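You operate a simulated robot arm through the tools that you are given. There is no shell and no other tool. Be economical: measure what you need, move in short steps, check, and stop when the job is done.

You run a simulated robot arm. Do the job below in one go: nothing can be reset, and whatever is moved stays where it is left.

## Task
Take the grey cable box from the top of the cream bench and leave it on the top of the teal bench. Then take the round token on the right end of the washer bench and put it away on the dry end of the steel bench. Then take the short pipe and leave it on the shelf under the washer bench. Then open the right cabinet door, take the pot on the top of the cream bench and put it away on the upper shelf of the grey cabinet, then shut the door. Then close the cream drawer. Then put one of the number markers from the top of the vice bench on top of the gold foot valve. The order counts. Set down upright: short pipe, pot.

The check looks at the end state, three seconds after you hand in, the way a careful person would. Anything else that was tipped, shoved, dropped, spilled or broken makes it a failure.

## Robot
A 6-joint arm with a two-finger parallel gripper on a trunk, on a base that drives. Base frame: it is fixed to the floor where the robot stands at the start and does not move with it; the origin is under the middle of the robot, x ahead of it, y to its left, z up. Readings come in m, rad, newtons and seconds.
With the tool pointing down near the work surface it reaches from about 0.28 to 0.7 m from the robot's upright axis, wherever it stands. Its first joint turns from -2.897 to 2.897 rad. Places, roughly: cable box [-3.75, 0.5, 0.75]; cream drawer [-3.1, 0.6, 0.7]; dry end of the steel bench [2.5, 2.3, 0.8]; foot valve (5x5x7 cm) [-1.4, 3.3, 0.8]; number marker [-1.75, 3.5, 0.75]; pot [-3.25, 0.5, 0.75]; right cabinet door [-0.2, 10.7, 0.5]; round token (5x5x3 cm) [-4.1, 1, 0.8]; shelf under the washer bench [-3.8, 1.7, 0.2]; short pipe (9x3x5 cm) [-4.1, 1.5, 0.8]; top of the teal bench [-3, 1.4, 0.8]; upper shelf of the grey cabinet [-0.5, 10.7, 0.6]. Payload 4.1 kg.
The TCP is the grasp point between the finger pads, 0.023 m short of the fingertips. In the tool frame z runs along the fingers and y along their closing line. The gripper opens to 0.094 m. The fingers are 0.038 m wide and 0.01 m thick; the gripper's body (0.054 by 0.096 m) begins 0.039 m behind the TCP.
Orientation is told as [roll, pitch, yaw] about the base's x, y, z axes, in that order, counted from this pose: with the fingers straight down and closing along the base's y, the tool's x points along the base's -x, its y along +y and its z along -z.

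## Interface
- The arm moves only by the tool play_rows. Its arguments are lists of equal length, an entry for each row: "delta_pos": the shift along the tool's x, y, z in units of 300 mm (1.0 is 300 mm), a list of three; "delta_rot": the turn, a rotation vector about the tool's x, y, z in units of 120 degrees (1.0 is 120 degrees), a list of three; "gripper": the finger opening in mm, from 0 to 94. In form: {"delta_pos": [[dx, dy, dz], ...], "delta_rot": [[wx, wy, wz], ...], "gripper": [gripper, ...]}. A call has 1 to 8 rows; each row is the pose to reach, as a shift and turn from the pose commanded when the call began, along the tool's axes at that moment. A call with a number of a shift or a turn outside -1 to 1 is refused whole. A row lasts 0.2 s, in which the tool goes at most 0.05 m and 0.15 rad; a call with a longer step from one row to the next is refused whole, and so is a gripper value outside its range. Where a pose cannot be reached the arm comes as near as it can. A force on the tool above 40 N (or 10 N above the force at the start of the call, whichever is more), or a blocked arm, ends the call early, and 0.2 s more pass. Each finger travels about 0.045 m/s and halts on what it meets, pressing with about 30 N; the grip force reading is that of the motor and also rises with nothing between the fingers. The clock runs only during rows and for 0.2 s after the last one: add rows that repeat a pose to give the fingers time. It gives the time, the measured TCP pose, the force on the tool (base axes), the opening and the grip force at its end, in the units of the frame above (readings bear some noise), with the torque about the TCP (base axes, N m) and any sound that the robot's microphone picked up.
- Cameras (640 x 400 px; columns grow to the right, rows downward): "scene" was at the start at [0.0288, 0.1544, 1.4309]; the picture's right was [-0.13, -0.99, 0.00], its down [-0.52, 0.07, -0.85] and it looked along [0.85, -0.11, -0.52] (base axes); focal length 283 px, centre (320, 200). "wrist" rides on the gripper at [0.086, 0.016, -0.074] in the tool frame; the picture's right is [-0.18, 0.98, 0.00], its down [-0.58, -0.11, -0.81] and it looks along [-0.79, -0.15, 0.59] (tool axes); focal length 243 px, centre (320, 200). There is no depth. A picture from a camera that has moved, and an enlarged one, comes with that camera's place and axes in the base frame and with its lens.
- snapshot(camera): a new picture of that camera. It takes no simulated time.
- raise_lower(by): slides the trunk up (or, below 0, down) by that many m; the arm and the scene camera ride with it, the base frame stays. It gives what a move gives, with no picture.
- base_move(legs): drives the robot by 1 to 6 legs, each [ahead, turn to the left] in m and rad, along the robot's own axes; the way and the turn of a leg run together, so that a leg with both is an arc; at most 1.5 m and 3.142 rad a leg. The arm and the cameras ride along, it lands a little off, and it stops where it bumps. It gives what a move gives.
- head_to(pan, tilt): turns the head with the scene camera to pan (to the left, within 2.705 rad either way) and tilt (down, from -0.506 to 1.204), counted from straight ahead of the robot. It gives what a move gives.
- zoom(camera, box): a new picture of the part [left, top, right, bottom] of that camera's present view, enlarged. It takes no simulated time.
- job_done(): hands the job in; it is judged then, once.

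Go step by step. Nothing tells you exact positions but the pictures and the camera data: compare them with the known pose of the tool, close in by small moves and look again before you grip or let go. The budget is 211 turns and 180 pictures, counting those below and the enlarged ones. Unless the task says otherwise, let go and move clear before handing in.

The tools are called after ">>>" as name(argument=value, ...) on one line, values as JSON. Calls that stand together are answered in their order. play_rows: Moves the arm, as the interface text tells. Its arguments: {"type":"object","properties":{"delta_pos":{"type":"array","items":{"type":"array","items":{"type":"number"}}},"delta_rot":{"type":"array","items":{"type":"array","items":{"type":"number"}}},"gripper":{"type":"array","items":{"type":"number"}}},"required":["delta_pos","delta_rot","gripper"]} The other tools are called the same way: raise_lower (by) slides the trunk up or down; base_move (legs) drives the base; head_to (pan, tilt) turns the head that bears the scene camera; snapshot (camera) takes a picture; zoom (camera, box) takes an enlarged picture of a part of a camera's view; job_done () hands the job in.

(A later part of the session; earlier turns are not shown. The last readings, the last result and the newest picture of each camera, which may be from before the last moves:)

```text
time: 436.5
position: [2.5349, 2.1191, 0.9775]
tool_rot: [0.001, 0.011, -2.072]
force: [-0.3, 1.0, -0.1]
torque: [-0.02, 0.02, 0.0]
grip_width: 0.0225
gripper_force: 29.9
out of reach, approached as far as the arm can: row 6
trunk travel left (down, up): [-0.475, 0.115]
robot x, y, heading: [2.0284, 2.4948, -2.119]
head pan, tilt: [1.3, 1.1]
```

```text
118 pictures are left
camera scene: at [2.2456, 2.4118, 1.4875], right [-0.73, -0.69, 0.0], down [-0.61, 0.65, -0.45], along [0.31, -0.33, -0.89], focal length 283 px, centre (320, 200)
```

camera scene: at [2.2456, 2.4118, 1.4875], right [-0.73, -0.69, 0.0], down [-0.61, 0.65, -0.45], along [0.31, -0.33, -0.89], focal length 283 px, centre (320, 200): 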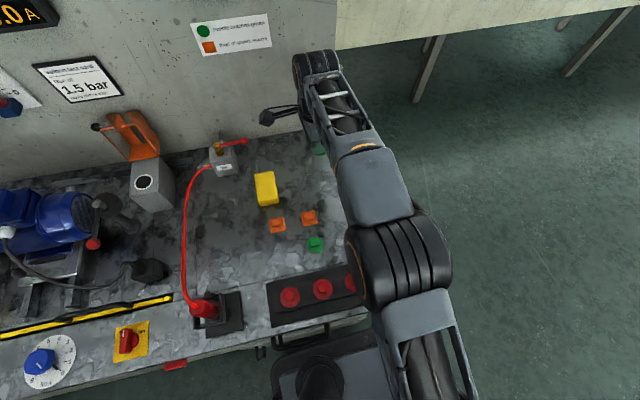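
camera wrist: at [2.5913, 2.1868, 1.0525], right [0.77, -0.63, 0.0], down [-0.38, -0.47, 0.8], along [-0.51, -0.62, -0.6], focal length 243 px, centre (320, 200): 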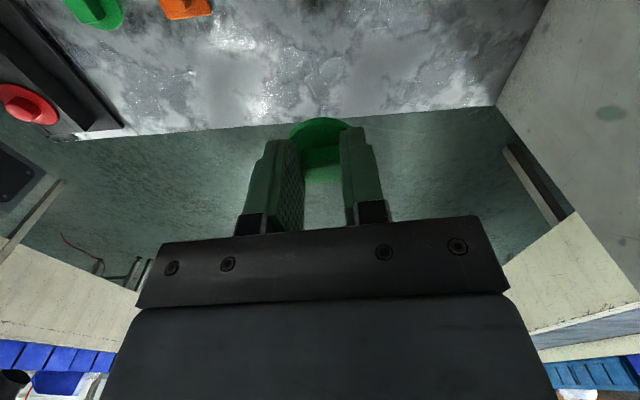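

Below the token is clear bench surface. I lower it.

>>> play_rows(delta_pos=[[0, 0, 0.14], [0, 0, 0.28], [0, 0, 0.38], [0, 0, 0.42], [0, 0, 0.44], [0, 0, 0.455]], delta_rot=[[0, 0, 0], [0, 0, 0], [0, 0, 0], [0, 0, 0], [0, 0, 0], [0, 0, 0]], gripper=[10, 10, 10, 10, 10, 10])

>>> play_rows(delta_pos=[[0, 0, 0.01], [0, 0, 0.02], [0, 0, 0.03]], delta_rot=[[0, 0, 0], [0, 0, 0], [0, 0, 0]], gripper=[10, 10, 10])

```text
time: 437.9
position: [2.5409, 2.1206, 0.8421]
tool_rot: [0.002, 0.009, -2.07]
force: [0.2, 0.2, 0.2]
torque: [0.02, -0.01, 0.0]
grip_width: 0.0224
gripper_force: 30.2
trunk travel left (down, up): [-0.475, 0.115]
robot x, y, heading: [2.0276, 2.492, -2.117]
head pan, tilt: [1.3, 1.1]
```

```text
time: 438.7
position: [2.5398, 2.1207, 0.8342]
tool_rot: [0.004, 0.01, -2.074]
force: [-1.4, -0.7, 13.9]
torque: [-0.09, 0.14, -0.01]
grip_width: 0.0225
gripper_force: 30.3
trunk travel left (down, up): [-0.475, 0.115]
robot x, y, heading: [2.0263, 2.4887, -2.115]
head pan, tilt: [1.3, 1.1]
```

Contact is made; I release and rise.

>>> play_rows(delta_pos=[[0, 0, -0.004], [0, 0, -0.006], [0, 0, -0.006], [0, 0, -0.006]], delta_rot=[[0, 0, 0], [0, 0, 0], [0, 0, 0], [0, 0, 0]], gripper=[30, 50, 60, 60])

>>> play_rows(delta_pos=[[0, 0, -0.1], [0, 0, -0.25], [0, 0, -0.4], [0, 0, -0.55], [0, 0, -0.7]], delta_rot=[[0, 0, 0], [0, 0, 0], [0, 0, 0], [0, 0, 0], [0, 0, 0]], gripper=[60, 60, 60, 60, 60])

>>> snapshot(camera="wrist")

```text
time: 439.7
position: [2.5388, 2.1209, 0.8336]
tool_rot: [-0.001, 0.01, -2.071]
force: [-1.3, 0.3, 0.3]
torque: [-0.01, 0.02, 0.02]
grip_width: 0.0603
gripper_force: 0.0
trunk travel left (down, up): [-0.475, 0.115]
robot x, y, heading: [2.0299, 2.4905, -2.112]
head pan, tilt: [1.3, 1.1]
```

```text
time: 440.9
position: [2.5369, 2.1228, 1.0424]
tool_rot: [-0.003, 0.011, -2.072]
force: [-0.9, 0.2, -0.5]
torque: [-0.03, -0.05, 0.03]
grip_width: 0.0599
gripper_force: 0.0
out of reach, approached as far as the arm can: row 5
trunk travel left (down, up): [-0.475, 0.115]
robot x, y, heading: [2.0324, 2.4945, -2.112]
head pan, tilt: [1.3, 1.1]
```

```text
117 pictures are left
camera wrist: at [2.5926, 2.1906, 1.1181], right [0.77, -0.63, 0.0], down [-0.38, -0.47, 0.8], along [-0.51, -0.62, -0.6], focal length 243 px, centre (320, 200)
```

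wrist: 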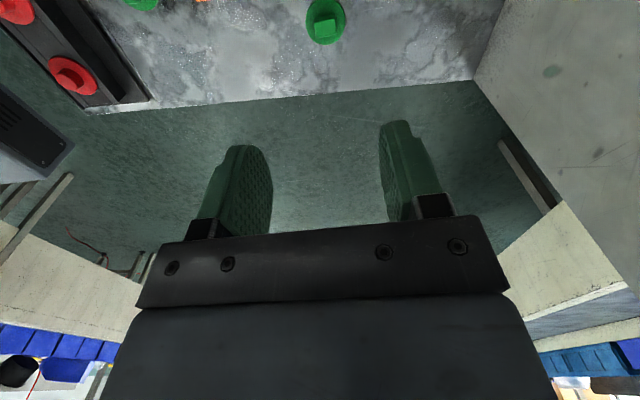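

The token sits on the dry end. I fold the arm and reverse back up the aisle.

>>> play_rows(delta_pos=[[-0.061, -0.135, -0.03], [-0.122, -0.271, -0.06], [-0.183, -0.406, -0.09], [-0.245, -0.541, -0.12], [-0.306, -0.677, -0.15], [-0.367, -0.812, -0.18]], delta_rot=[[0, 0, 0], [0, 0, 0], [0, 0, 0], [0, 0, 0], [0, 0, 0], [0, 0, 0]], gripper=[60, 60, 60, 60, 60, 60])

>>> play_rows(delta_pos=[[-0.08, -0.135, 0], [-0.16, -0.271, 0], [-0.24, -0.406, 0], [-0.32, -0.541, 0], [-0.4, -0.677, 0], [-0.48, -0.812, 0]], delta_rot=[[0, 0, 0], [0, 0, 0], [0, 0, 0], [0, 0, 0], [0, 0, 0], [0, 0, 0]], gripper=[94, 94, 94, 94, 94, 94])

>>> base_move(legs=[[-1.5, 0], [-1.5, 0], [0, -0.1], [-1.5, 0], [-1.3, 0]])

>>> head_to(pan=-2.6, tilt=0.6)

>>> snapshot(camera="scene")

```text
time: 442.3
position: [2.2629, 2.1417, 1.0966]
tool_rot: [-0.001, 0.009, -2.073]
force: [0.3, 0.8, -0.2]
torque: [0.01, -0.03, 0.0]
grip_width: 0.0602
gripper_force: 0.1
trunk travel left (down, up): [-0.475, 0.115]
robot x, y, heading: [2.0258, 2.491, -2.111]
head pan, tilt: [1.3, 1.1]
```

```text
time: 443.7
position: [1.9828, 2.1344, 1.0952]
tool_rot: [0.002, 0.011, -2.072]
force: [-0.5, 0.5, 0.2]
torque: [-0.03, 0.01, -0.02]
grip_width: 0.0942
gripper_force: 0.0
trunk travel left (down, up): [-0.475, 0.115]
robot x, y, heading: [2.0281, 2.4959, -2.115]
head pan, tilt: [1.3, 1.1]
```

```text
time: 472.2
position: [4.9618, 7.1897, 1.0939]
tool_rot: [0.0, 0.01, -2.084]
force: [0.3, 0.7, 0.5]
torque: [0.0, 0.0, 0.0]
grip_width: 0.0939
gripper_force: 0.0
trunk travel left (down, up): [-0.475, 0.115]
robot x, y, heading: [5.0128, 7.549, -2.126]
head pan, tilt: [1.3, 1.1]
```

```text
time: 475.4
position: [4.9623, 7.1908, 1.095]
tool_rot: [-0.001, 0.011, -2.084]
force: [-1.0, -0.6, -0.1]
torque: [-0.04, 0.03, 0.03]
grip_width: 0.094
gripper_force: 0.1
trunk travel left (down, up): [-0.475, 0.115]
robot x, y, heading: [5.0121, 7.5485, -2.123]
head pan, tilt: [-2.601, 0.6]
```

```text
116 pictures are left
camera scene: at [5.1842, 7.5997, 1.5261], right [1.0, -0.01, 0.0], down [-0.01, -0.56, -0.83], along [0.01, 0.82, -0.56], focal length 283 px, centre (320, 200)
```

scene: 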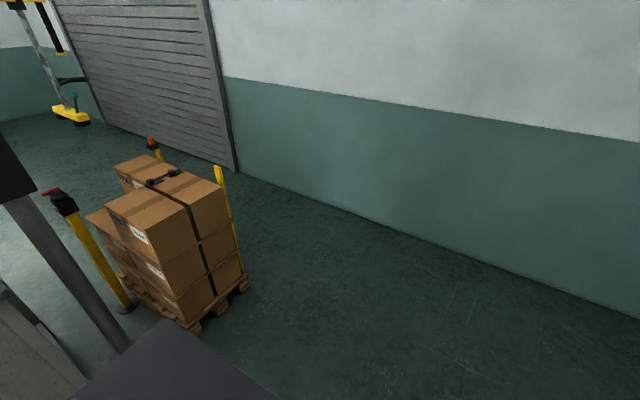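

>>> base_move(legs=[[-1.35, 0], [0, -1.65], [1.5, 0.0], [1.0, 0], [1.2, -0.03]])

>>> head_to(pan=0, tilt=0.4)

>>> snapshot(camera="scene")

```text
time: 503.5
position: [2.3527, 10.9124, 1.0954]
tool_rot: [0.0, 0.011, 2.527]
force: [0.6, 0.5, 0.0]
torque: [-0.02, -0.01, 0.0]
grip_width: 0.0938
gripper_force: 0.1
trunk travel left (down, up): [-0.475, 0.115]
robot x, y, heading: [2.7073, 10.8253, 2.489]
head pan, tilt: [-2.601, 0.6]
```

```text
time: 505.8
position: [2.3544, 10.9096, 1.0944]
tool_rot: [0.0, 0.011, 2.525]
force: [0.8, 0.2, -0.3]
torque: [-0.01, 0.02, -0.02]
grip_width: 0.0941
gripper_force: 0.1
trunk travel left (down, up): [-0.475, 0.115]
robot x, y, heading: [2.7015, 10.8277, 2.481]
head pan, tilt: [0.0, 0.4]
```

```text
115 pictures are left
camera scene: at [2.5776, 10.7137, 1.5443], right [0.61, 0.79, 0.0], down [0.31, -0.24, -0.92], along [-0.73, 0.56, -0.39], focal length 283 px, centre (320, 200)
```

scene: 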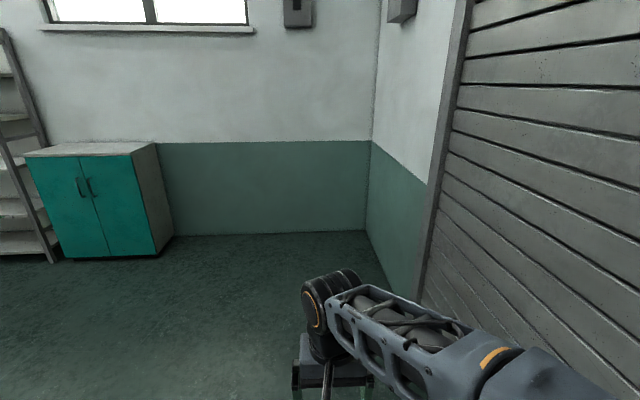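

Passed. I return through the wall-side aisle to the washer bench for the short pipe.

>>> base_move(legs=[[1.0, 0], [0, 1.57], [1.5, 0], [1.5, 0], [1.5, 0], [1.5, 0]])

>>> snapshot(camera="scene")

```text
time: 543.1
position: [-1.4384, 6.0611, 1.095]
tool_rot: [0.0, 0.012, -2.091]
force: [0.0, -0.4, -0.4]
torque: [-0.02, -0.02, 0.01]
grip_width: 0.094
gripper_force: 0.1
trunk travel left (down, up): [-0.475, 0.115]
robot x, y, heading: [-1.3865, 6.4162, -2.133]
head pan, tilt: [0.0, 0.4]
```

```text
114 pictures are left
camera scene: at [-1.2633, 6.302, 1.5443], right [-0.85, 0.53, 0.0], down [0.21, 0.33, -0.92], along [-0.49, -0.78, -0.39], focal length 283 px, centre (320, 200)
```

scene: 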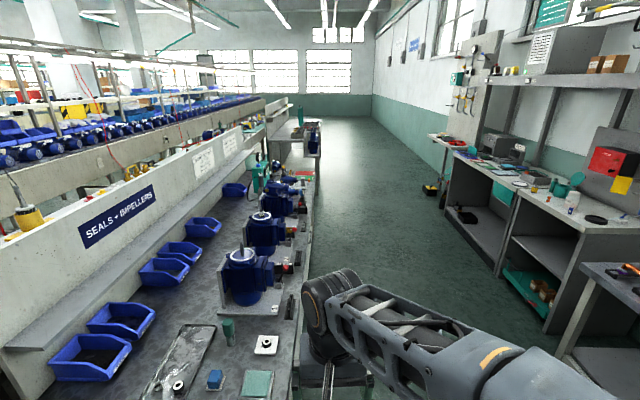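

I'm drifting close to the left bench; I steer right gently.

>>> base_move(legs=[[0.8, -0.28], [1.0, 0.0], [0.8, 0.2], [1.0, 0]])

>>> snapshot(camera="scene")

```text
time: 560.9
position: [-3.8585, 3.3745, 1.095]
tool_rot: [0.001, 0.011, -2.172]
force: [0.0, 0.5, 0.9]
torque: [0.0, 0.0, 0.02]
grip_width: 0.0941
gripper_force: 0.0
trunk travel left (down, up): [-0.475, 0.115]
robot x, y, heading: [-3.7781, 3.724, -2.205]
head pan, tilt: [0.0, 0.4]
```

```text
113 pictures are left
camera scene: at [-3.6658, 3.6014, 1.5443], right [-0.8, 0.6, 0.0], down [0.23, 0.31, -0.92], along [-0.55, -0.74, -0.39], focal length 283 px, centre (320, 200)
```

scene: 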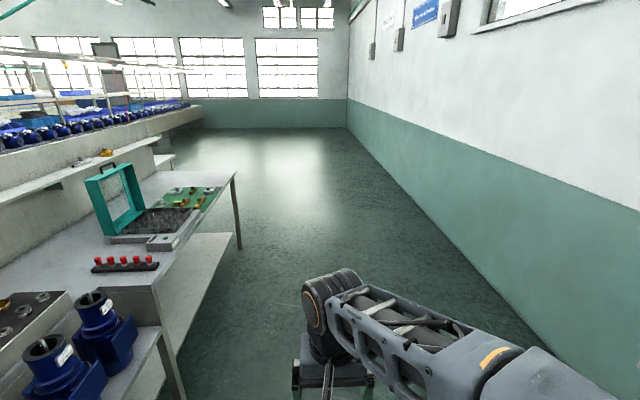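

I position at the washer bench, about 0.42 m from its front edge, near the pipe.

>>> base_move(legs=[[0, 0.224], [1.5, 0], [0.77, 0], [0, -0.15]])

>>> head_to(pan=1.2, tilt=0.8)

>>> snapshot(camera="scene")

```text
time: 573.5
position: [-4.7257, 1.2884, 1.0961]
tool_rot: [-0.001, 0.01, -2.085]
force: [0.0, -0.3, 0.1]
torque: [-0.03, -0.01, -0.01]
grip_width: 0.0939
gripper_force: 0.0
trunk travel left (down, up): [-0.475, 0.115]
robot x, y, heading: [-4.6769, 1.6493, -2.126]
head pan, tilt: [0.0, 0.4]
```

```text
time: 574.9
position: [-4.7258, 1.2879, 1.0951]
tool_rot: [0.001, 0.011, -2.083]
force: [0.2, 0.0, 0.0]
torque: [-0.01, -0.05, 0.01]
grip_width: 0.0939
gripper_force: 0.1
trunk travel left (down, up): [-0.475, 0.115]
robot x, y, heading: [-4.6781, 1.6475, -2.127]
head pan, tilt: [1.201, 0.799]
```

```text
112 pictures are left
camera scene: at [-4.4558, 1.5452, 1.5093], right [-0.8, -0.6, 0.0], down [-0.43, 0.57, -0.7], along [0.42, -0.56, -0.72], focal length 283 px, centre (320, 200)
```

scene: 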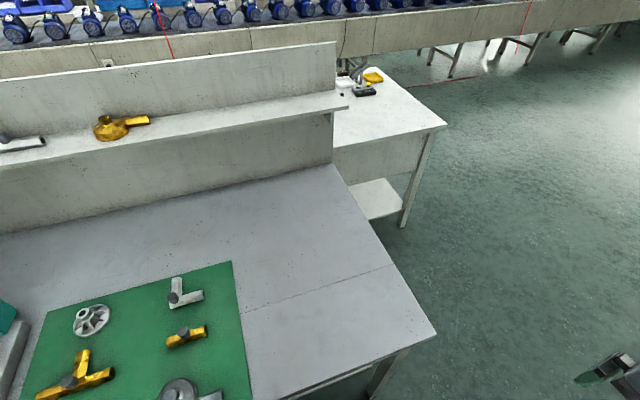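

>>> zoom(camera="scene", box=[150, 265, 250, 365])

```text
4.00 times, centred on (200, 315) of scene
camera zoom: at [-4.4558, 1.5452, 1.5093], right [-0.8, -0.6, 0.0], down [-0.43, 0.57, -0.7], along [0.42, -0.56, -0.72], focal length 1133 px, centre (800, -260)
```

zoom: 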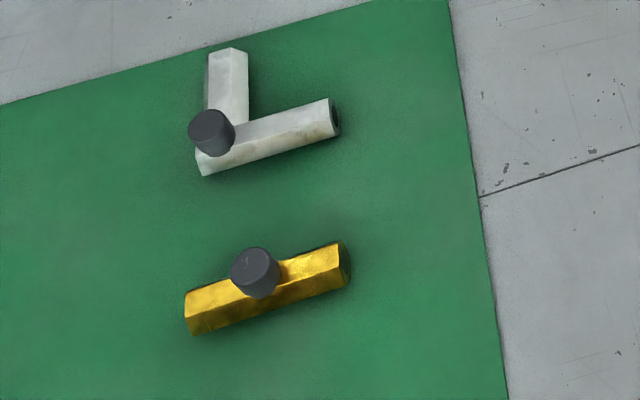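

The pipe is at (-4.074, 1.542), axis heading 0.97. I plan to grip its body with a slightly tilted tool so that I can later set it under the bench; first I bring the tool above it while turning the wrist.

>>> play_rows(delta_pos=[[0.086, 0.07, 0.014], [0.172, 0.141, 0.029], [0.258, 0.211, 0.043], [0.343, 0.282, 0.057], [0.429, 0.352, 0.071], [0.515, 0.423, 0.086], [0.601, 0.493, 0.1]], delta_rot=[[0, 0, -0.069], [0, 0, -0.139], [0, 0, -0.208], [0, 0, -0.278], [0, 0, -0.347], [0, 0, -0.417], [0, 0, -0.486]], gripper=[94, 94, 90, 85, 80, 75, 70])

>>> play_rows(delta_pos=[[-0.015, 0.11, 0.014], [-0.03, 0.22, 0.029], [-0.045, 0.33, 0.043], [-0.059, 0.44, 0.057], [-0.074, 0.55, 0.071], [-0.089, 0.66, 0.086], [-0.104, 0.77, 0.1]], delta_rot=[[0, 0, -0.069], [0, 0, -0.139], [0, 0, -0.208], [0, 0, -0.278], [0, 0, -0.347], [0, 0, -0.417], [0, 0, -0.486]], gripper=[70, 70, 70, 70, 70, 70, 70])

>>> play_rows(delta_pos=[[-0.101, 0.045, 0.014], [-0.203, 0.09, 0.029], [-0.304, 0.135, 0.043], [-0.406, 0.181, 0.057], [-0.507, 0.226, 0.071], [-0.609, 0.271, 0.086], [-0.71, 0.316, 0.1]], delta_rot=[[0, 0, -0.069], [0, 0, -0.139], [0, 0, -0.208], [0, 0, -0.278], [0, 0, -0.347], [0, 0, -0.417], [0, 0, -0.486]], gripper=[70, 70, 70, 70, 70, 70, 70])

>>> snapshot(camera="wrist")

>>> snapshot(camera="scene")

```text
time: 576.5
position: [-4.5073, 1.372, 1.0656]
tool_rot: [0.009, 0.006, -1.064]
force: [0.0, 0.4, 0.0]
torque: [-0.01, 0.01, 0.01]
grip_width: 0.0701
gripper_force: 0.2
trunk travel left (down, up): [-0.475, 0.115]
robot x, y, heading: [-4.6768, 1.646, -2.124]
head pan, tilt: [1.201, 0.799]
```

```text
time: 578.1
position: [-4.2925, 1.4544, 1.0392]
tool_rot: [0.01, -0.002, -0.046]
force: [0.0, 0.0, -0.2]
torque: [-0.02, 0.01, 0.01]
grip_width: 0.0698
gripper_force: 0.1
trunk travel left (down, up): [-0.475, 0.115]
robot x, y, heading: [-4.6801, 1.6495, -2.125]
head pan, tilt: [1.201, 0.799]
```

```text
time: 579.3
position: [-4.1528, 1.435, 1.0345]
tool_rot: [-0.012, -0.027, 0.543]
force: [0.1, -0.3, -0.1]
torque: [-0.02, -0.02, -0.03]
grip_width: 0.0701
gripper_force: 0.0
trunk travel left (down, up): [-0.475, 0.115]
robot x, y, heading: [-4.678, 1.6488, -2.125]
head pan, tilt: [1.201, 0.799]
stopped in row 6: the arm was blocked; the commanded pose is now the measured one
```

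```text
110 pictures are left
camera wrist: at [-4.2367, 1.4047, 1.107], right [-0.35, 0.94, -0.01], down [0.53, 0.2, 0.82], along [0.77, 0.28, -0.57], focal length 243 px, centre (320, 200)
```

wrist: 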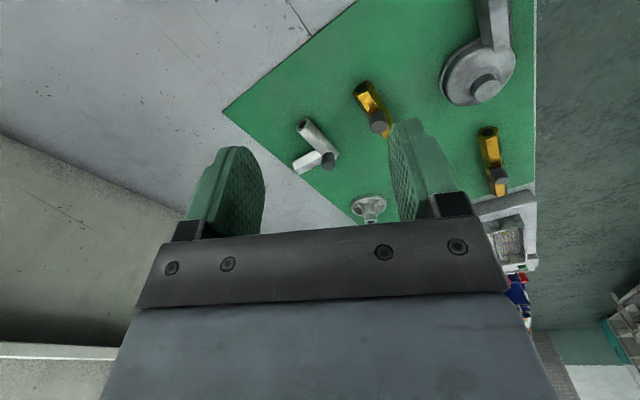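

```text
109 pictures are left
camera scene: at [-4.4564, 1.5455, 1.5094], right [-0.8, -0.6, 0.0], down [-0.43, 0.57, -0.7], along [0.42, -0.56, -0.72], focal length 283 px, centre (320, 200)
```

scene: 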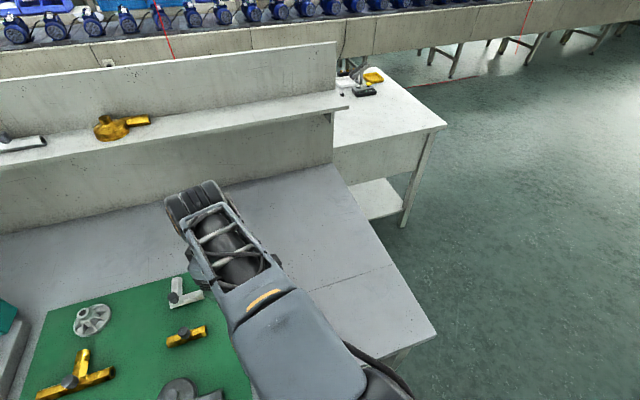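

The arm was stopped, evidently by my own head mast on the left side (target lay behind abeam). I draw the arm back and reverse a little so the pipe lies further ahead.

>>> play_rows(delta_pos=[[0.138, 0.04, -0.03], [0.276, 0.081, -0.06], [0.413, 0.121, -0.09], [0.551, 0.162, -0.12], [0.689, 0.202, -0.15], [0.827, 0.243, -0.18]], delta_rot=[[0, 0, 0], [0, 0, 0], [0, 0, 0], [0, 0, 0], [0, 0, 0], [0, 0, 0]], gripper=[70, 70, 70, 70, 70, 70])

>>> base_move(legs=[[-0.38, 0]])

>>> snapshot(camera="scene")

```text
time: 580.7
position: [-4.4061, 1.3718, 1.0824]
tool_rot: [-0.013, -0.027, 0.542]
force: [0.4, 0.1, 0.5]
torque: [0.0, -0.02, 0.01]
grip_width: 0.0703
gripper_force: 0.0
trunk travel left (down, up): [-0.475, 0.115]
robot x, y, heading: [-4.6769, 1.6463, -2.124]
head pan, tilt: [1.201, 0.799]
```

```text
time: 583.2
position: [-4.2035, 1.6982, 1.0834]
tool_rot: [-0.012, -0.028, 0.544]
force: [0.9, 0.8, -0.4]
torque: [0.0, -0.02, -0.01]
grip_width: 0.07
gripper_force: 0.1
trunk travel left (down, up): [-0.475, 0.115]
robot x, y, heading: [-4.4714, 1.9767, -2.13]
head pan, tilt: [1.201, 0.799]
```

```text
108 pictures are left
camera scene: at [-4.2533, 1.8721, 1.5092], right [-0.8, -0.6, 0.0], down [-0.43, 0.57, -0.7], along [0.42, -0.56, -0.72], focal length 283 px, centre (320, 200)
```

scene: 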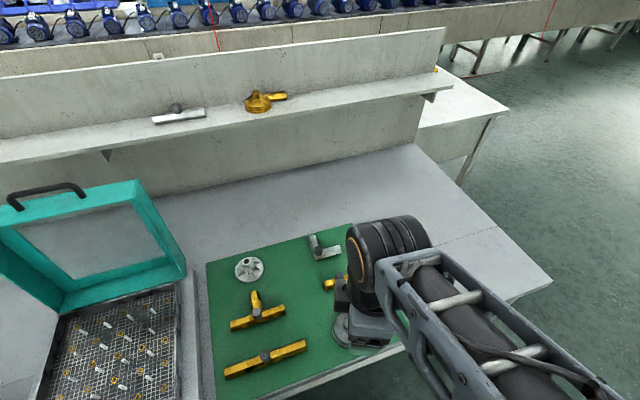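

>>> play_rows(delta_pos=[[-0.02, -0.134, 0.06], [-0.04, -0.267, 0.12], [-0.06, -0.401, 0.18], [-0.08, -0.534, 0.24], [-0.1, -0.668, 0.31]], delta_rot=[[-0.001, 0, -0.041], [-0.002, 0, -0.081], [-0.004, 0, -0.122], [-0.005, 0, -0.163], [-0.006, 0, -0.203]], gripper=[60, 60, 60, 60, 60])

>>> play_rows(delta_pos=[[0, 0, 0], [0, 0, 0], [0, 0, 0]], delta_rot=[[0, -0.056, 0], [0, -0.112, 0], [0, -0.168, 0]], gripper=[60, 60, 60])

>>> snapshot(camera="wrist")

>>> snapshot(camera="scene")

```text
time: 584.4
position: [-4.0691, 1.5403, 0.9922]
tool_rot: [-0.011, -0.023, 0.969]
force: [-0.4, -1.4, 0.0]
torque: [-0.03, 0.01, 0.0]
grip_width: 0.0599
gripper_force: 0.0
trunk travel left (down, up): [-0.475, 0.115]
robot x, y, heading: [-4.4706, 1.9746, -2.124]
head pan, tilt: [1.201, 0.799]
```

```text
time: 585.2
position: [-4.0704, 1.5417, 0.9915]
tool_rot: [-0.011, -0.375, 0.972]
force: [0.0, 0.2, -0.3]
torque: [0.0, 0.01, 0.0]
grip_width: 0.06
gripper_force: 0.1
trunk travel left (down, up): [-0.475, 0.115]
robot x, y, heading: [-4.476, 1.9743, -2.121]
head pan, tilt: [1.201, 0.799]
```

```text
107 pictures are left
camera wrist: at [-4.1446, 1.4637, 1.0301], right [-0.71, 0.7, 0.06], down [0.22, 0.15, 0.96], along [0.67, 0.7, -0.26], focal length 243 px, centre (320, 200)
```

wrist: 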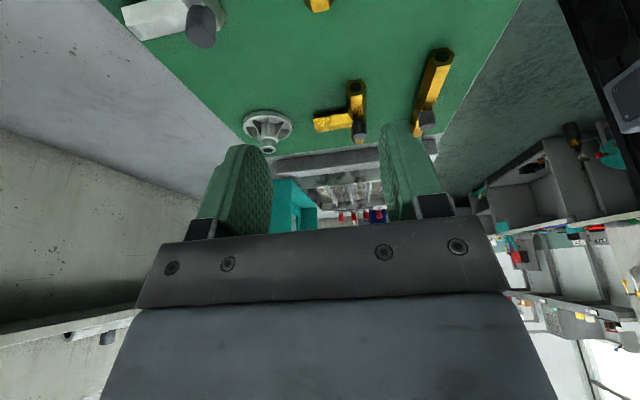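

```text
106 pictures are left
camera scene: at [-4.2533, 1.8719, 1.5092], right [-0.8, -0.6, 0.0], down [-0.43, 0.57, -0.7], along [0.42, -0.56, -0.72], focal length 283 px, centre (320, 200)
```

scene: 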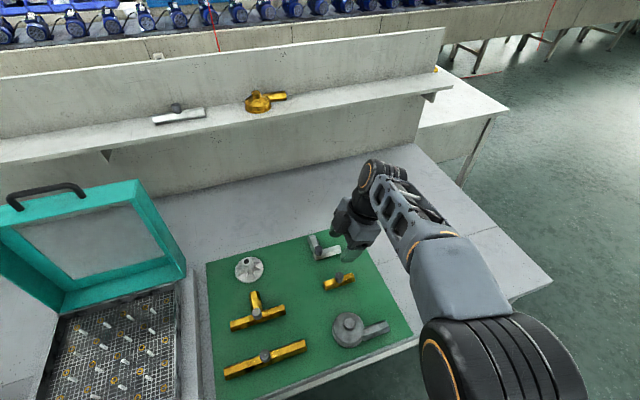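

The tilted tool is over the pipe. I descend vertically most of the way and look.

>>> play_rows(delta_pos=[[0.037, 0.01, 0.093], [0.073, 0.01, 0.186], [0.11, 0.01, 0.279], [0.146, 0.01, 0.372]], delta_rot=[[0, 0, 0], [0, 0, 0], [0, 0, 0], [0, 0, 0]], gripper=[60, 60, 60, 60])

>>> snapshot(camera="wrist")

>>> zoom(camera="scene", box=[260, 200, 440, 320])

```text
time: 586.2
position: [-4.0734, 1.5441, 0.8723]
tool_rot: [-0.01, -0.373, 0.97]
force: [0.7, 0.1, -0.6]
torque: [-0.01, 0.01, 0.03]
grip_width: 0.0602
gripper_force: 0.1
trunk travel left (down, up): [-0.475, 0.115]
robot x, y, heading: [-4.4761, 1.9713, -2.126]
head pan, tilt: [1.201, 0.799]
```

```text
105 pictures are left
camera wrist: at [-4.1466, 1.4665, 0.91], right [-0.71, 0.7, 0.06], down [0.22, 0.15, 0.96], along [0.67, 0.7, -0.26], focal length 243 px, centre (320, 200)
```

wrist: 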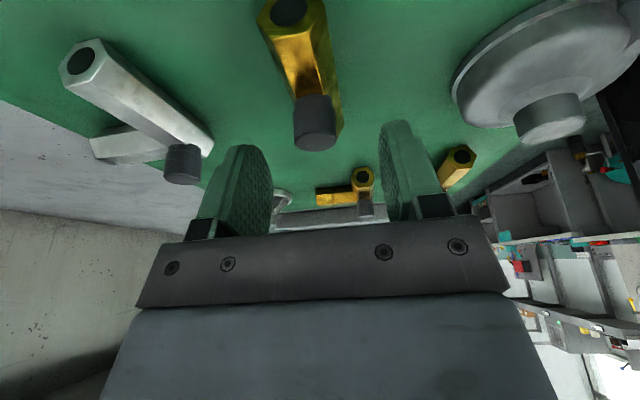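

```text
3.33 times, centred on (350, 260) of scene
camera zoom: at [-4.2532, 1.8718, 1.5092], right [-0.8, -0.6, 0.0], down [-0.43, 0.57, -0.7], along [0.42, -0.56, -0.72], focal length 944 px, centre (220, 0)
```

zoom: 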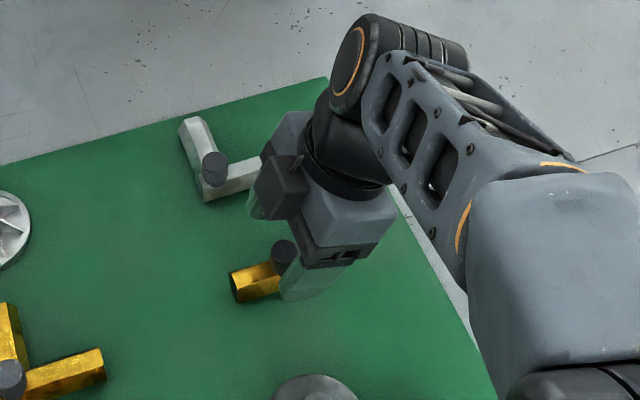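

>>> play_rows(delta_pos=[[0.02, 0, 0.05], [0.032, 0, 0.08], [0.04, 0, 0.1], [0.043, 0, 0.11]], delta_rot=[[0, 0, 0], [0, 0, 0], [0, 0, 0], [0, 0, 0]], gripper=[60, 60, 60, 60])

>>> snapshot(camera="wrist")

```text
time: 587.2
position: [-4.0735, 1.544, 0.8378]
tool_rot: [-0.011, -0.374, 0.972]
force: [0.5, 0.5, -0.3]
torque: [0.01, 0.02, -0.02]
grip_width: 0.0601
gripper_force: 0.0
trunk travel left (down, up): [-0.475, 0.115]
robot x, y, heading: [-4.4761, 1.9717, -2.127]
head pan, tilt: [1.201, 0.799]
```

```text
103 pictures are left
camera wrist: at [-4.1472, 1.4655, 0.8757], right [-0.71, 0.7, 0.06], down [0.22, 0.15, 0.96], along [0.67, 0.7, -0.26], focal length 243 px, centre (320, 200)
```

wrist: 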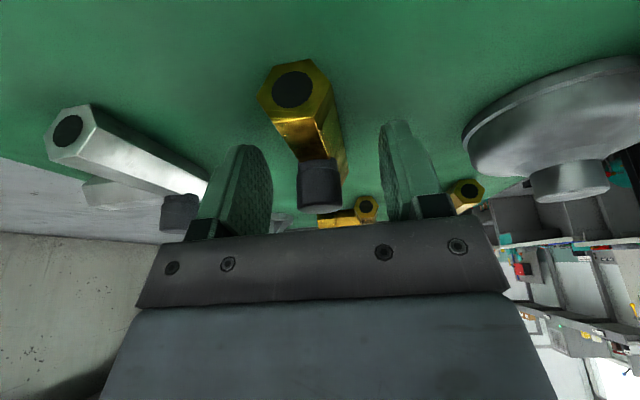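

>>> play_rows(delta_pos=[[0.004, 0, 0.01], [0.004, 0, 0.01], [0.004, 0, 0.01], [0.004, 0, 0.01], [0.004, 0, 0.01], [0.004, 0, 0.01]], delta_rot=[[0, 0, 0], [0, 0, 0], [0, 0, 0], [0, 0, 0], [0, 0, 0], [0, 0, 0]], gripper=[60, 50, 40, 20, 15, 15])

>>> play_rows(delta_pos=[[-0.03, 0, -0.076], [-0.06, 0, -0.152], [-0.1, 0, -0.254], [-0.15, 0, -0.38], [-0.2, 0, -0.5]], delta_rot=[[0, 0, 0], [0, 0, 0], [0, 0, 0], [0, 0, 0], [0, 0, 0]], gripper=[15, 15, 15, 15, 15])

>>> snapshot(camera="wrist")

>>> zoom(camera="scene", box=[260, 150, 440, 300])

```text
time: 588.6
position: [-4.0736, 1.5438, 0.8341]
tool_rot: [-0.014, -0.375, 0.971]
force: [-4.0, 2.8, 8.6]
torque: [0.03, 0.48, -0.41]
grip_width: 0.0208
gripper_force: 30.8
trunk travel left (down, up): [-0.475, 0.115]
robot x, y, heading: [-4.4751, 1.9755, -2.126]
head pan, tilt: [1.201, 0.799]
```

```text
time: 589.8
position: [-4.0742, 1.5436, 0.9969]
tool_rot: [-0.012, -0.375, 0.971]
force: [-0.7, -0.4, -1.2]
torque: [0.01, 0.02, 0.02]
grip_width: 0.0265
gripper_force: 29.7
trunk travel left (down, up): [-0.475, 0.115]
robot x, y, heading: [-4.4734, 1.9731, -2.126]
head pan, tilt: [1.201, 0.799]
```

```text
102 pictures are left
camera wrist: at [-4.1484, 1.465, 1.0339], right [-0.71, 0.7, 0.06], down [0.22, 0.15, 0.96], along [0.67, 0.7, -0.26], focal length 243 px, centre (320, 200)
```

wrist: 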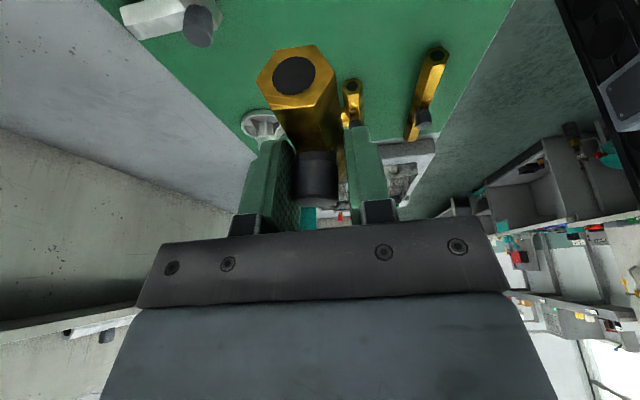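

```text
2.67 times, centred on (350, 225) of scene
camera zoom: at [-4.2534, 1.8719, 1.5092], right [-0.8, -0.6, 0.0], down [-0.43, 0.57, -0.7], along [0.42, -0.56, -0.72], focal length 755 px, centre (240, 133)
```

zoom: 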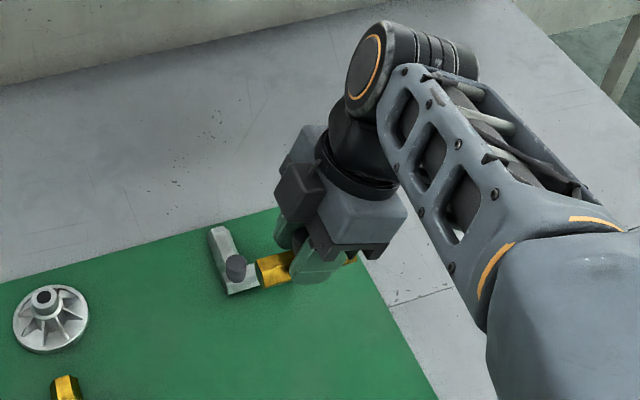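

The pipe is held level. I swing it out to my front with the wrist turned so the tool will lean into the shelf, then look at the shelf.

>>> play_rows(delta_pos=[[0.068, 0.108, -0.042], [0.137, 0.216, -0.085], [0.205, 0.324, -0.127], [0.273, 0.433, -0.169], [0.341, 0.541, -0.211], [0.41, 0.649, -0.254], [0.478, 0.757, -0.296]], delta_rot=[[0.0221, 0, 0.0562], [0.0442, 0, 0.1123], [0.0663, 0, 0.1685], [0.0884, 0, 0.2247], [0.1105, 0, 0.2809], [0.1326, 0, 0.337], [0.1547, 0, 0.3932]], gripper=[15, 15, 15, 15, 15, 15, 15])

>>> play_rows(delta_pos=[[0.124, 0.007, -0.049], [0.249, 0.015, -0.098], [0.373, 0.022, -0.147], [0.498, 0.03, -0.195], [0.622, 0.037, -0.244], [0.747, 0.045, -0.293], [0.871, 0.052, -0.342]], delta_rot=[[0.0221, 0, 0.0562], [0.0442, 0, 0.1123], [0.0663, 0, 0.1685], [0.0884, 0, 0.2247], [0.1105, 0, 0.2809], [0.1326, 0, 0.337], [0.1547, 0, 0.3932]], gripper=[15, 15, 15, 15, 15, 15, 15])

>>> head_to(pan=0.4, tilt=0.9)

>>> snapshot(camera="scene")

>>> snapshot(camera="wrist")

```text
time: 591.4
position: [-4.3566, 1.5375, 1.0238]
tool_rot: [-0.007, -0.382, 0.082]
force: [0.3, 0.2, -0.9]
torque: [-0.01, 0.0, 0.01]
grip_width: 0.0268
gripper_force: 29.9
trunk travel left (down, up): [-0.475, 0.115]
robot x, y, heading: [-4.4729, 1.9715, -2.125]
head pan, tilt: [1.201, 0.799]
```

```text
time: 593.0
position: [-4.6389, 1.5331, 1.0246]
tool_rot: [0.002, -0.386, -0.804]
force: [-0.6, -0.4, -1.8]
torque: [-0.02, -0.04, 0.0]
grip_width: 0.0266
gripper_force: 30.1
trunk travel left (down, up): [-0.475, 0.115]
robot x, y, heading: [-4.4731, 1.9748, -2.125]
head pan, tilt: [1.201, 0.799]
```

```text
time: 594.1
position: [-4.6376, 1.532, 1.0249]
tool_rot: [0.002, -0.385, -0.803]
force: [-0.1, -0.4, -1.0]
torque: [-0.02, -0.01, 0.03]
grip_width: 0.0269
gripper_force: 30.0
trunk travel left (down, up): [-0.475, 0.115]
robot x, y, heading: [-4.4742, 1.9732, -2.128]
head pan, tilt: [0.4, 0.901]
```

```text
100 pictures are left
camera scene: at [-4.3137, 1.8616, 1.5013], right [-0.99, 0.15, 0.0], down [0.12, 0.77, -0.62], along [-0.1, -0.61, -0.78], focal length 283 px, centre (320, 200)
```

scene: 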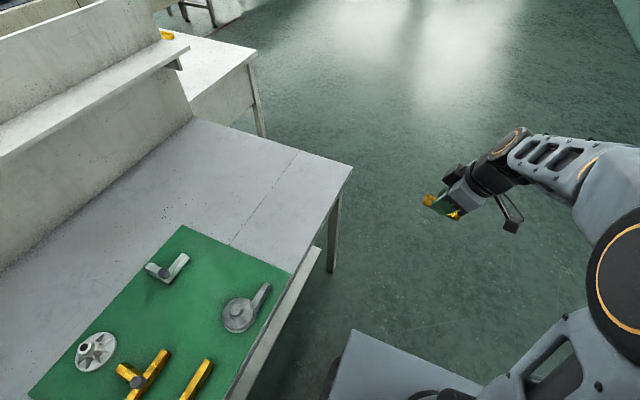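

```text
99 pictures are left
camera wrist: at [-4.7005, 1.6215, 1.062], right [0.82, 0.56, 0.07], down [0.08, -0.25, 0.97], along [0.56, -0.79, -0.25], focal length 243 px, centre (320, 200)
```

wrist: 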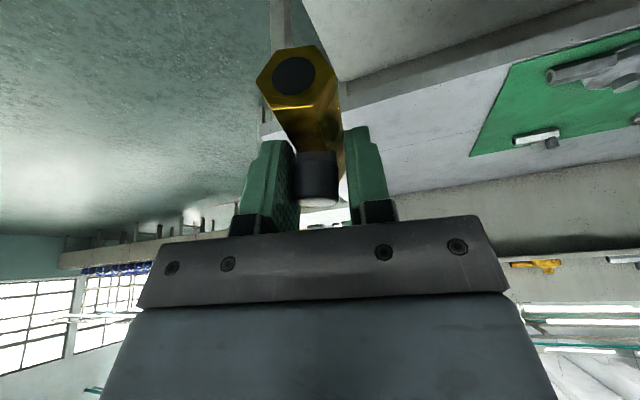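

The shelf's front edge lies about 4 cm inside the table edge. I lower the trunk fully with the arm in the free space ahead, then look.

>>> raise_lower(by=-0.47)

>>> head_to(pan=0.6, tilt=0.7)

>>> snapshot(camera="scene")

```text
refused: -0.47 is not a number from -0.4 to 0.4
```

```text
time: 594.8
position: [-4.6385, 1.5321, 1.0256]
tool_rot: [0.001, -0.386, -0.804]
force: [-0.7, -0.4, -1.3]
torque: [-0.02, -0.01, 0.04]
grip_width: 0.0267
gripper_force: 30.2
trunk travel left (down, up): [-0.475, 0.115]
robot x, y, heading: [-4.4743, 1.971, -2.122]
head pan, tilt: [0.6, 0.7]
```

```text
98 pictures are left
camera scene: at [-4.2983, 1.8514, 1.5174], right [-1.0, -0.05, 0.0], down [-0.03, 0.64, -0.76], along [0.03, -0.76, -0.64], focal length 283 px, centre (320, 200)
```

scene: 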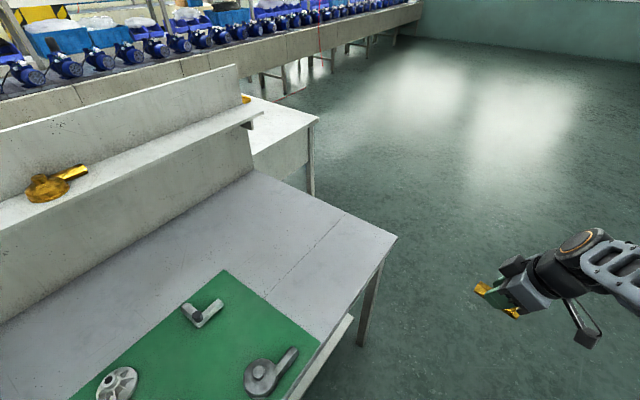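

>>> raise_lower(by=-0.4)

>>> snapshot(camera="scene")

```text
time: 598.6
position: [-4.6386, 1.5317, 0.6252]
tool_rot: [0.003, -0.386, -0.803]
force: [0.6, 0.0, -1.7]
torque: [-0.01, -0.03, 0.01]
grip_width: 0.0266
gripper_force: 29.7
trunk travel left (down, up): [-0.075, 0.515]
robot x, y, heading: [-4.4776, 1.9729, -2.123]
head pan, tilt: [0.6, 0.7]
```

```text
97 pictures are left
camera scene: at [-4.2982, 1.8514, 1.1175], right [-1.0, -0.05, 0.0], down [-0.03, 0.64, -0.76], along [0.04, -0.76, -0.64], focal length 283 px, centre (320, 200)
```

scene: 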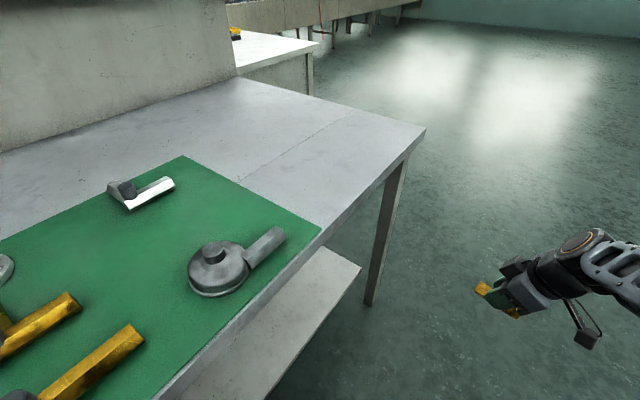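

The shelf's right-front corner is at (-4.413, 1.200, 0.243). I lower the hand in front of me to about shelf height.

>>> play_rows(delta_pos=[[0.061, 0, 0.149], [0.121, 0, 0.299], [0.182, 0, 0.448], [0.243, 0, 0.597], [0.303, 0, 0.747], [0.364, 0, 0.896]], delta_rot=[[0, 0, 0], [0, 0, 0], [0, 0, 0], [0, 0, 0], [0, 0, 0], [0, 0, 0]], gripper=[15, 15, 15, 15, 15, 15])

>>> head_to(pan=0.3, tilt=0.8)

>>> snapshot(camera="scene")

>>> snapshot(camera="wrist")

```text
time: 600.0
position: [-4.6384, 1.5302, 0.3332]
tool_rot: [-0.001, -0.386, -0.803]
force: [-0.1, 0.5, -1.5]
torque: [0.01, 0.02, -0.01]
grip_width: 0.0269
gripper_force: 30.0
trunk travel left (down, up): [-0.075, 0.515]
robot x, y, heading: [-4.4736, 1.973, -2.125]
head pan, tilt: [0.6, 0.7]
```

```text
time: 600.9
position: [-4.6383, 1.5311, 0.3338]
tool_rot: [0.003, -0.386, -0.801]
force: [-0.4, 0.7, -2.4]
torque: [-0.01, 0.01, 0.02]
grip_width: 0.0266
gripper_force: 30.4
trunk travel left (down, up): [-0.075, 0.515]
robot x, y, heading: [-4.4759, 1.9721, -2.119]
head pan, tilt: [0.3, 0.799]
```

```text
96 pictures are left
camera scene: at [-4.3224, 1.8582, 1.1092], right [-0.97, 0.25, 0.0], down [0.18, 0.69, -0.7], along [-0.17, -0.68, -0.72], focal length 283 px, centre (320, 200)
```

scene: 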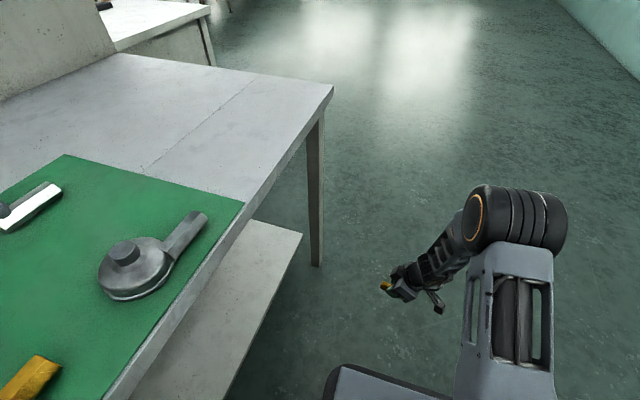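

```text
95 pictures are left
camera wrist: at [-4.7005, 1.6199, 0.3707], right [0.83, 0.56, 0.07], down [0.08, -0.25, 0.97], along [0.56, -0.79, -0.25], focal length 243 px, centre (320, 200)
```

wrist: 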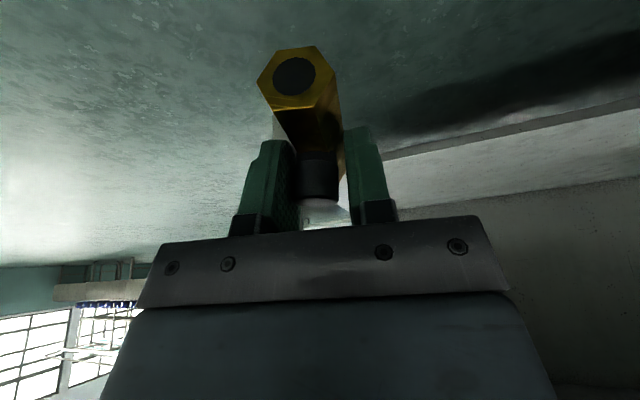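

Elbow stays outside the table edge, so I swing the pipe in under the bench in two steps at this height.

>>> play_rows(delta_pos=[[-0.112, 0.068, 0.045], [-0.223, 0.136, 0.091], [-0.335, 0.205, 0.136], [-0.447, 0.273, 0.181], [-0.558, 0.341, 0.227], [-0.67, 0.409, 0.272]], delta_rot=[[0, 0, 0], [0, 0, 0], [0, 0, 0], [0, 0, 0], [0, 0, 0], [0, 0, 0]], gripper=[15, 15, 15, 15, 15, 15])

>>> snapshot(camera="scene")

>>> snapshot(camera="wrist")

```text
time: 602.2
position: [-4.3964, 1.4611, 0.339]
tool_rot: [0.001, -0.385, -0.803]
force: [0.3, -0.3, -0.6]
torque: [0.01, -0.02, -0.04]
grip_width: 0.0264
gripper_force: 29.7
trunk travel left (down, up): [-0.075, 0.515]
robot x, y, heading: [-4.4781, 1.9757, -2.12]
head pan, tilt: [0.3, 0.799]
```

```text
94 pictures are left
camera scene: at [-4.3225, 1.8582, 1.1092], right [-0.97, 0.25, 0.0], down [0.18, 0.69, -0.7], along [-0.18, -0.67, -0.72], focal length 283 px, centre (320, 200)
```

scene: 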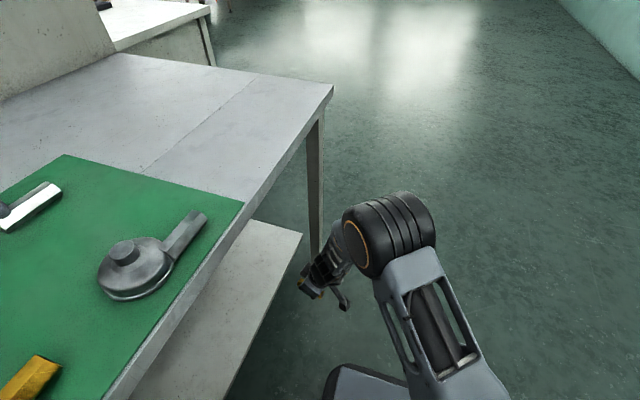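

```text
93 pictures are left
camera wrist: at [-4.4592, 1.5514, 0.3756], right [0.83, 0.56, 0.07], down [0.08, -0.25, 0.97], along [0.56, -0.79, -0.25], focal length 243 px, centre (320, 200)
```

wrist: 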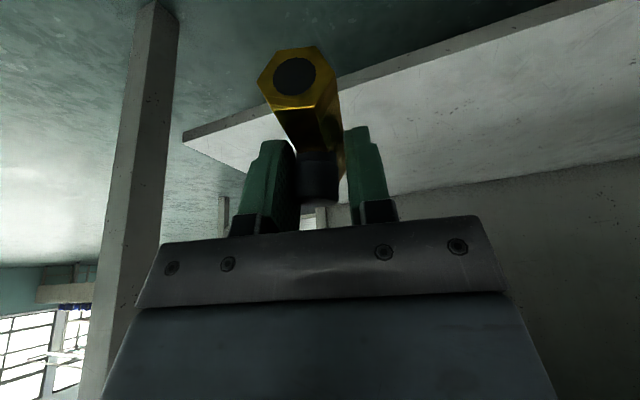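

>>> play_rows(delta_pos=[[-0.112, 0.068, 0.045], [-0.223, 0.136, 0.091], [-0.335, 0.205, 0.136], [-0.447, 0.273, 0.181], [-0.558, 0.341, 0.227], [-0.66, 0.409, 0.268]], delta_rot=[[0, 0, 0], [0, 0, 0], [0, 0, 0], [0, 0, 0], [0, 0, 0], [0, 0, 0]], gripper=[15, 15, 15, 15, 15, 15])

>>> head_to(pan=0.8, tilt=0.9)

>>> snapshot(camera="scene")

>>> snapshot(camera="wrist")

```text
time: 603.6
position: [-4.1604, 1.391, 0.3353]
tool_rot: [0.0, -0.387, -0.803]
force: [0.7, 0.5, -1.0]
torque: [0.02, -0.03, 0.0]
grip_width: 0.0263
gripper_force: 30.2
trunk travel left (down, up): [-0.075, 0.515]
robot x, y, heading: [-4.4768, 1.9725, -2.127]
head pan, tilt: [0.3, 0.799]
```

```text
time: 604.6
position: [-4.1621, 1.3916, 0.3363]
tool_rot: [0.001, -0.385, -0.802]
force: [-0.3, -0.2, -1.7]
torque: [0.01, -0.01, -0.02]
grip_width: 0.0267
gripper_force: 30.4
trunk travel left (down, up): [-0.075, 0.515]
robot x, y, heading: [-4.4755, 1.975, -2.124]
head pan, tilt: [0.799, 0.901]
```

```text
92 pictures are left
camera scene: at [-4.2837, 1.8629, 1.1013], right [-0.97, -0.24, 0.0], down [-0.19, 0.76, -0.62], along [0.15, -0.6, -0.78], focal length 283 px, centre (320, 200)
```

scene: 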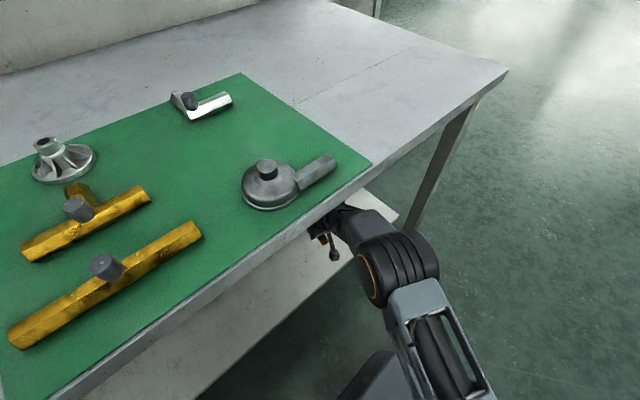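

```text
91 pictures are left
camera wrist: at [-4.2244, 1.4805, 0.3738], right [0.83, 0.56, 0.07], down [0.08, -0.25, 0.97], along [0.56, -0.79, -0.25], focal length 243 px, centre (320, 200)
```

wrist: 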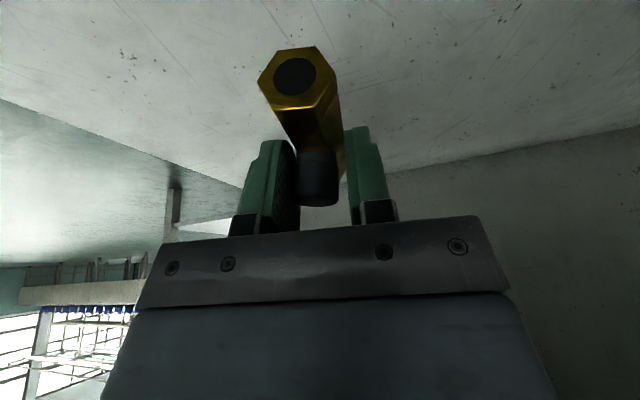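

The pipe is above the shelf. I lower it carefully until it touches.

>>> play_rows(delta_pos=[[0.02, 0, 0.05], [0.04, 0, 0.1], [0.056, 0, 0.139], [0.063, 0, 0.154]], delta_rot=[[0, 0, 0], [0, 0, 0], [0, 0, 0], [0, 0, 0]], gripper=[15, 15, 15, 15])

>>> play_rows(delta_pos=[[0.004, 0, 0.01], [0.008, 0, 0.02], [0.012, 0, 0.03], [0.016, 0, 0.04], [0.02, 0, 0.05]], delta_rot=[[0, 0, 0], [0, 0, 0], [0, 0, 0], [0, 0, 0], [0, 0, 0]], gripper=[15, 15, 15, 15, 15])

```text
time: 605.6
position: [-4.1618, 1.3915, 0.2845]
tool_rot: [0.003, -0.387, -0.801]
force: [-0.6, 0.5, -1.5]
torque: [0.03, 0.0, 0.02]
grip_width: 0.0266
gripper_force: 30.5
trunk travel left (down, up): [-0.075, 0.515]
robot x, y, heading: [-4.4768, 1.9724, -2.13]
head pan, tilt: [0.799, 0.901]
```

```text
time: 606.8
position: [-4.1628, 1.3929, 0.2681]
tool_rot: [0.002, -0.384, -0.802]
force: [-0.8, -0.1, -1.5]
torque: [-0.01, 0.02, -0.02]
grip_width: 0.0265
gripper_force: 29.7
trunk travel left (down, up): [-0.075, 0.515]
robot x, y, heading: [-4.4737, 1.9741, -2.121]
head pan, tilt: [0.799, 0.901]
```

>>> play_rows(delta_pos=[[0.004, 0, 0.01], [0.008, 0, 0.02], [0.012, 0, 0.03], [0.016, 0, 0.04], [0.02, 0, 0.05], [0.024, 0, 0.06], [0.028, 0, 0.07], [0.032, 0, 0.08]], delta_rot=[[0, 0, 0], [0, 0, 0], [0, 0, 0], [0, 0, 0], [0, 0, 0], [0, 0, 0], [0, 0, 0], [0, 0, 0]], gripper=[15, 15, 15, 15, 15, 15, 15, 15])

```text
time: 608.6
position: [-4.1619, 1.3939, 0.2439]
tool_rot: [0.002, -0.386, -0.803]
force: [-0.5, -0.9, -0.9]
torque: [0.01, 0.03, 0.02]
grip_width: 0.0263
gripper_force: 30.0
trunk travel left (down, up): [-0.075, 0.515]
robot x, y, heading: [-4.4759, 1.9742, -2.127]
head pan, tilt: [0.799, 0.901]
```

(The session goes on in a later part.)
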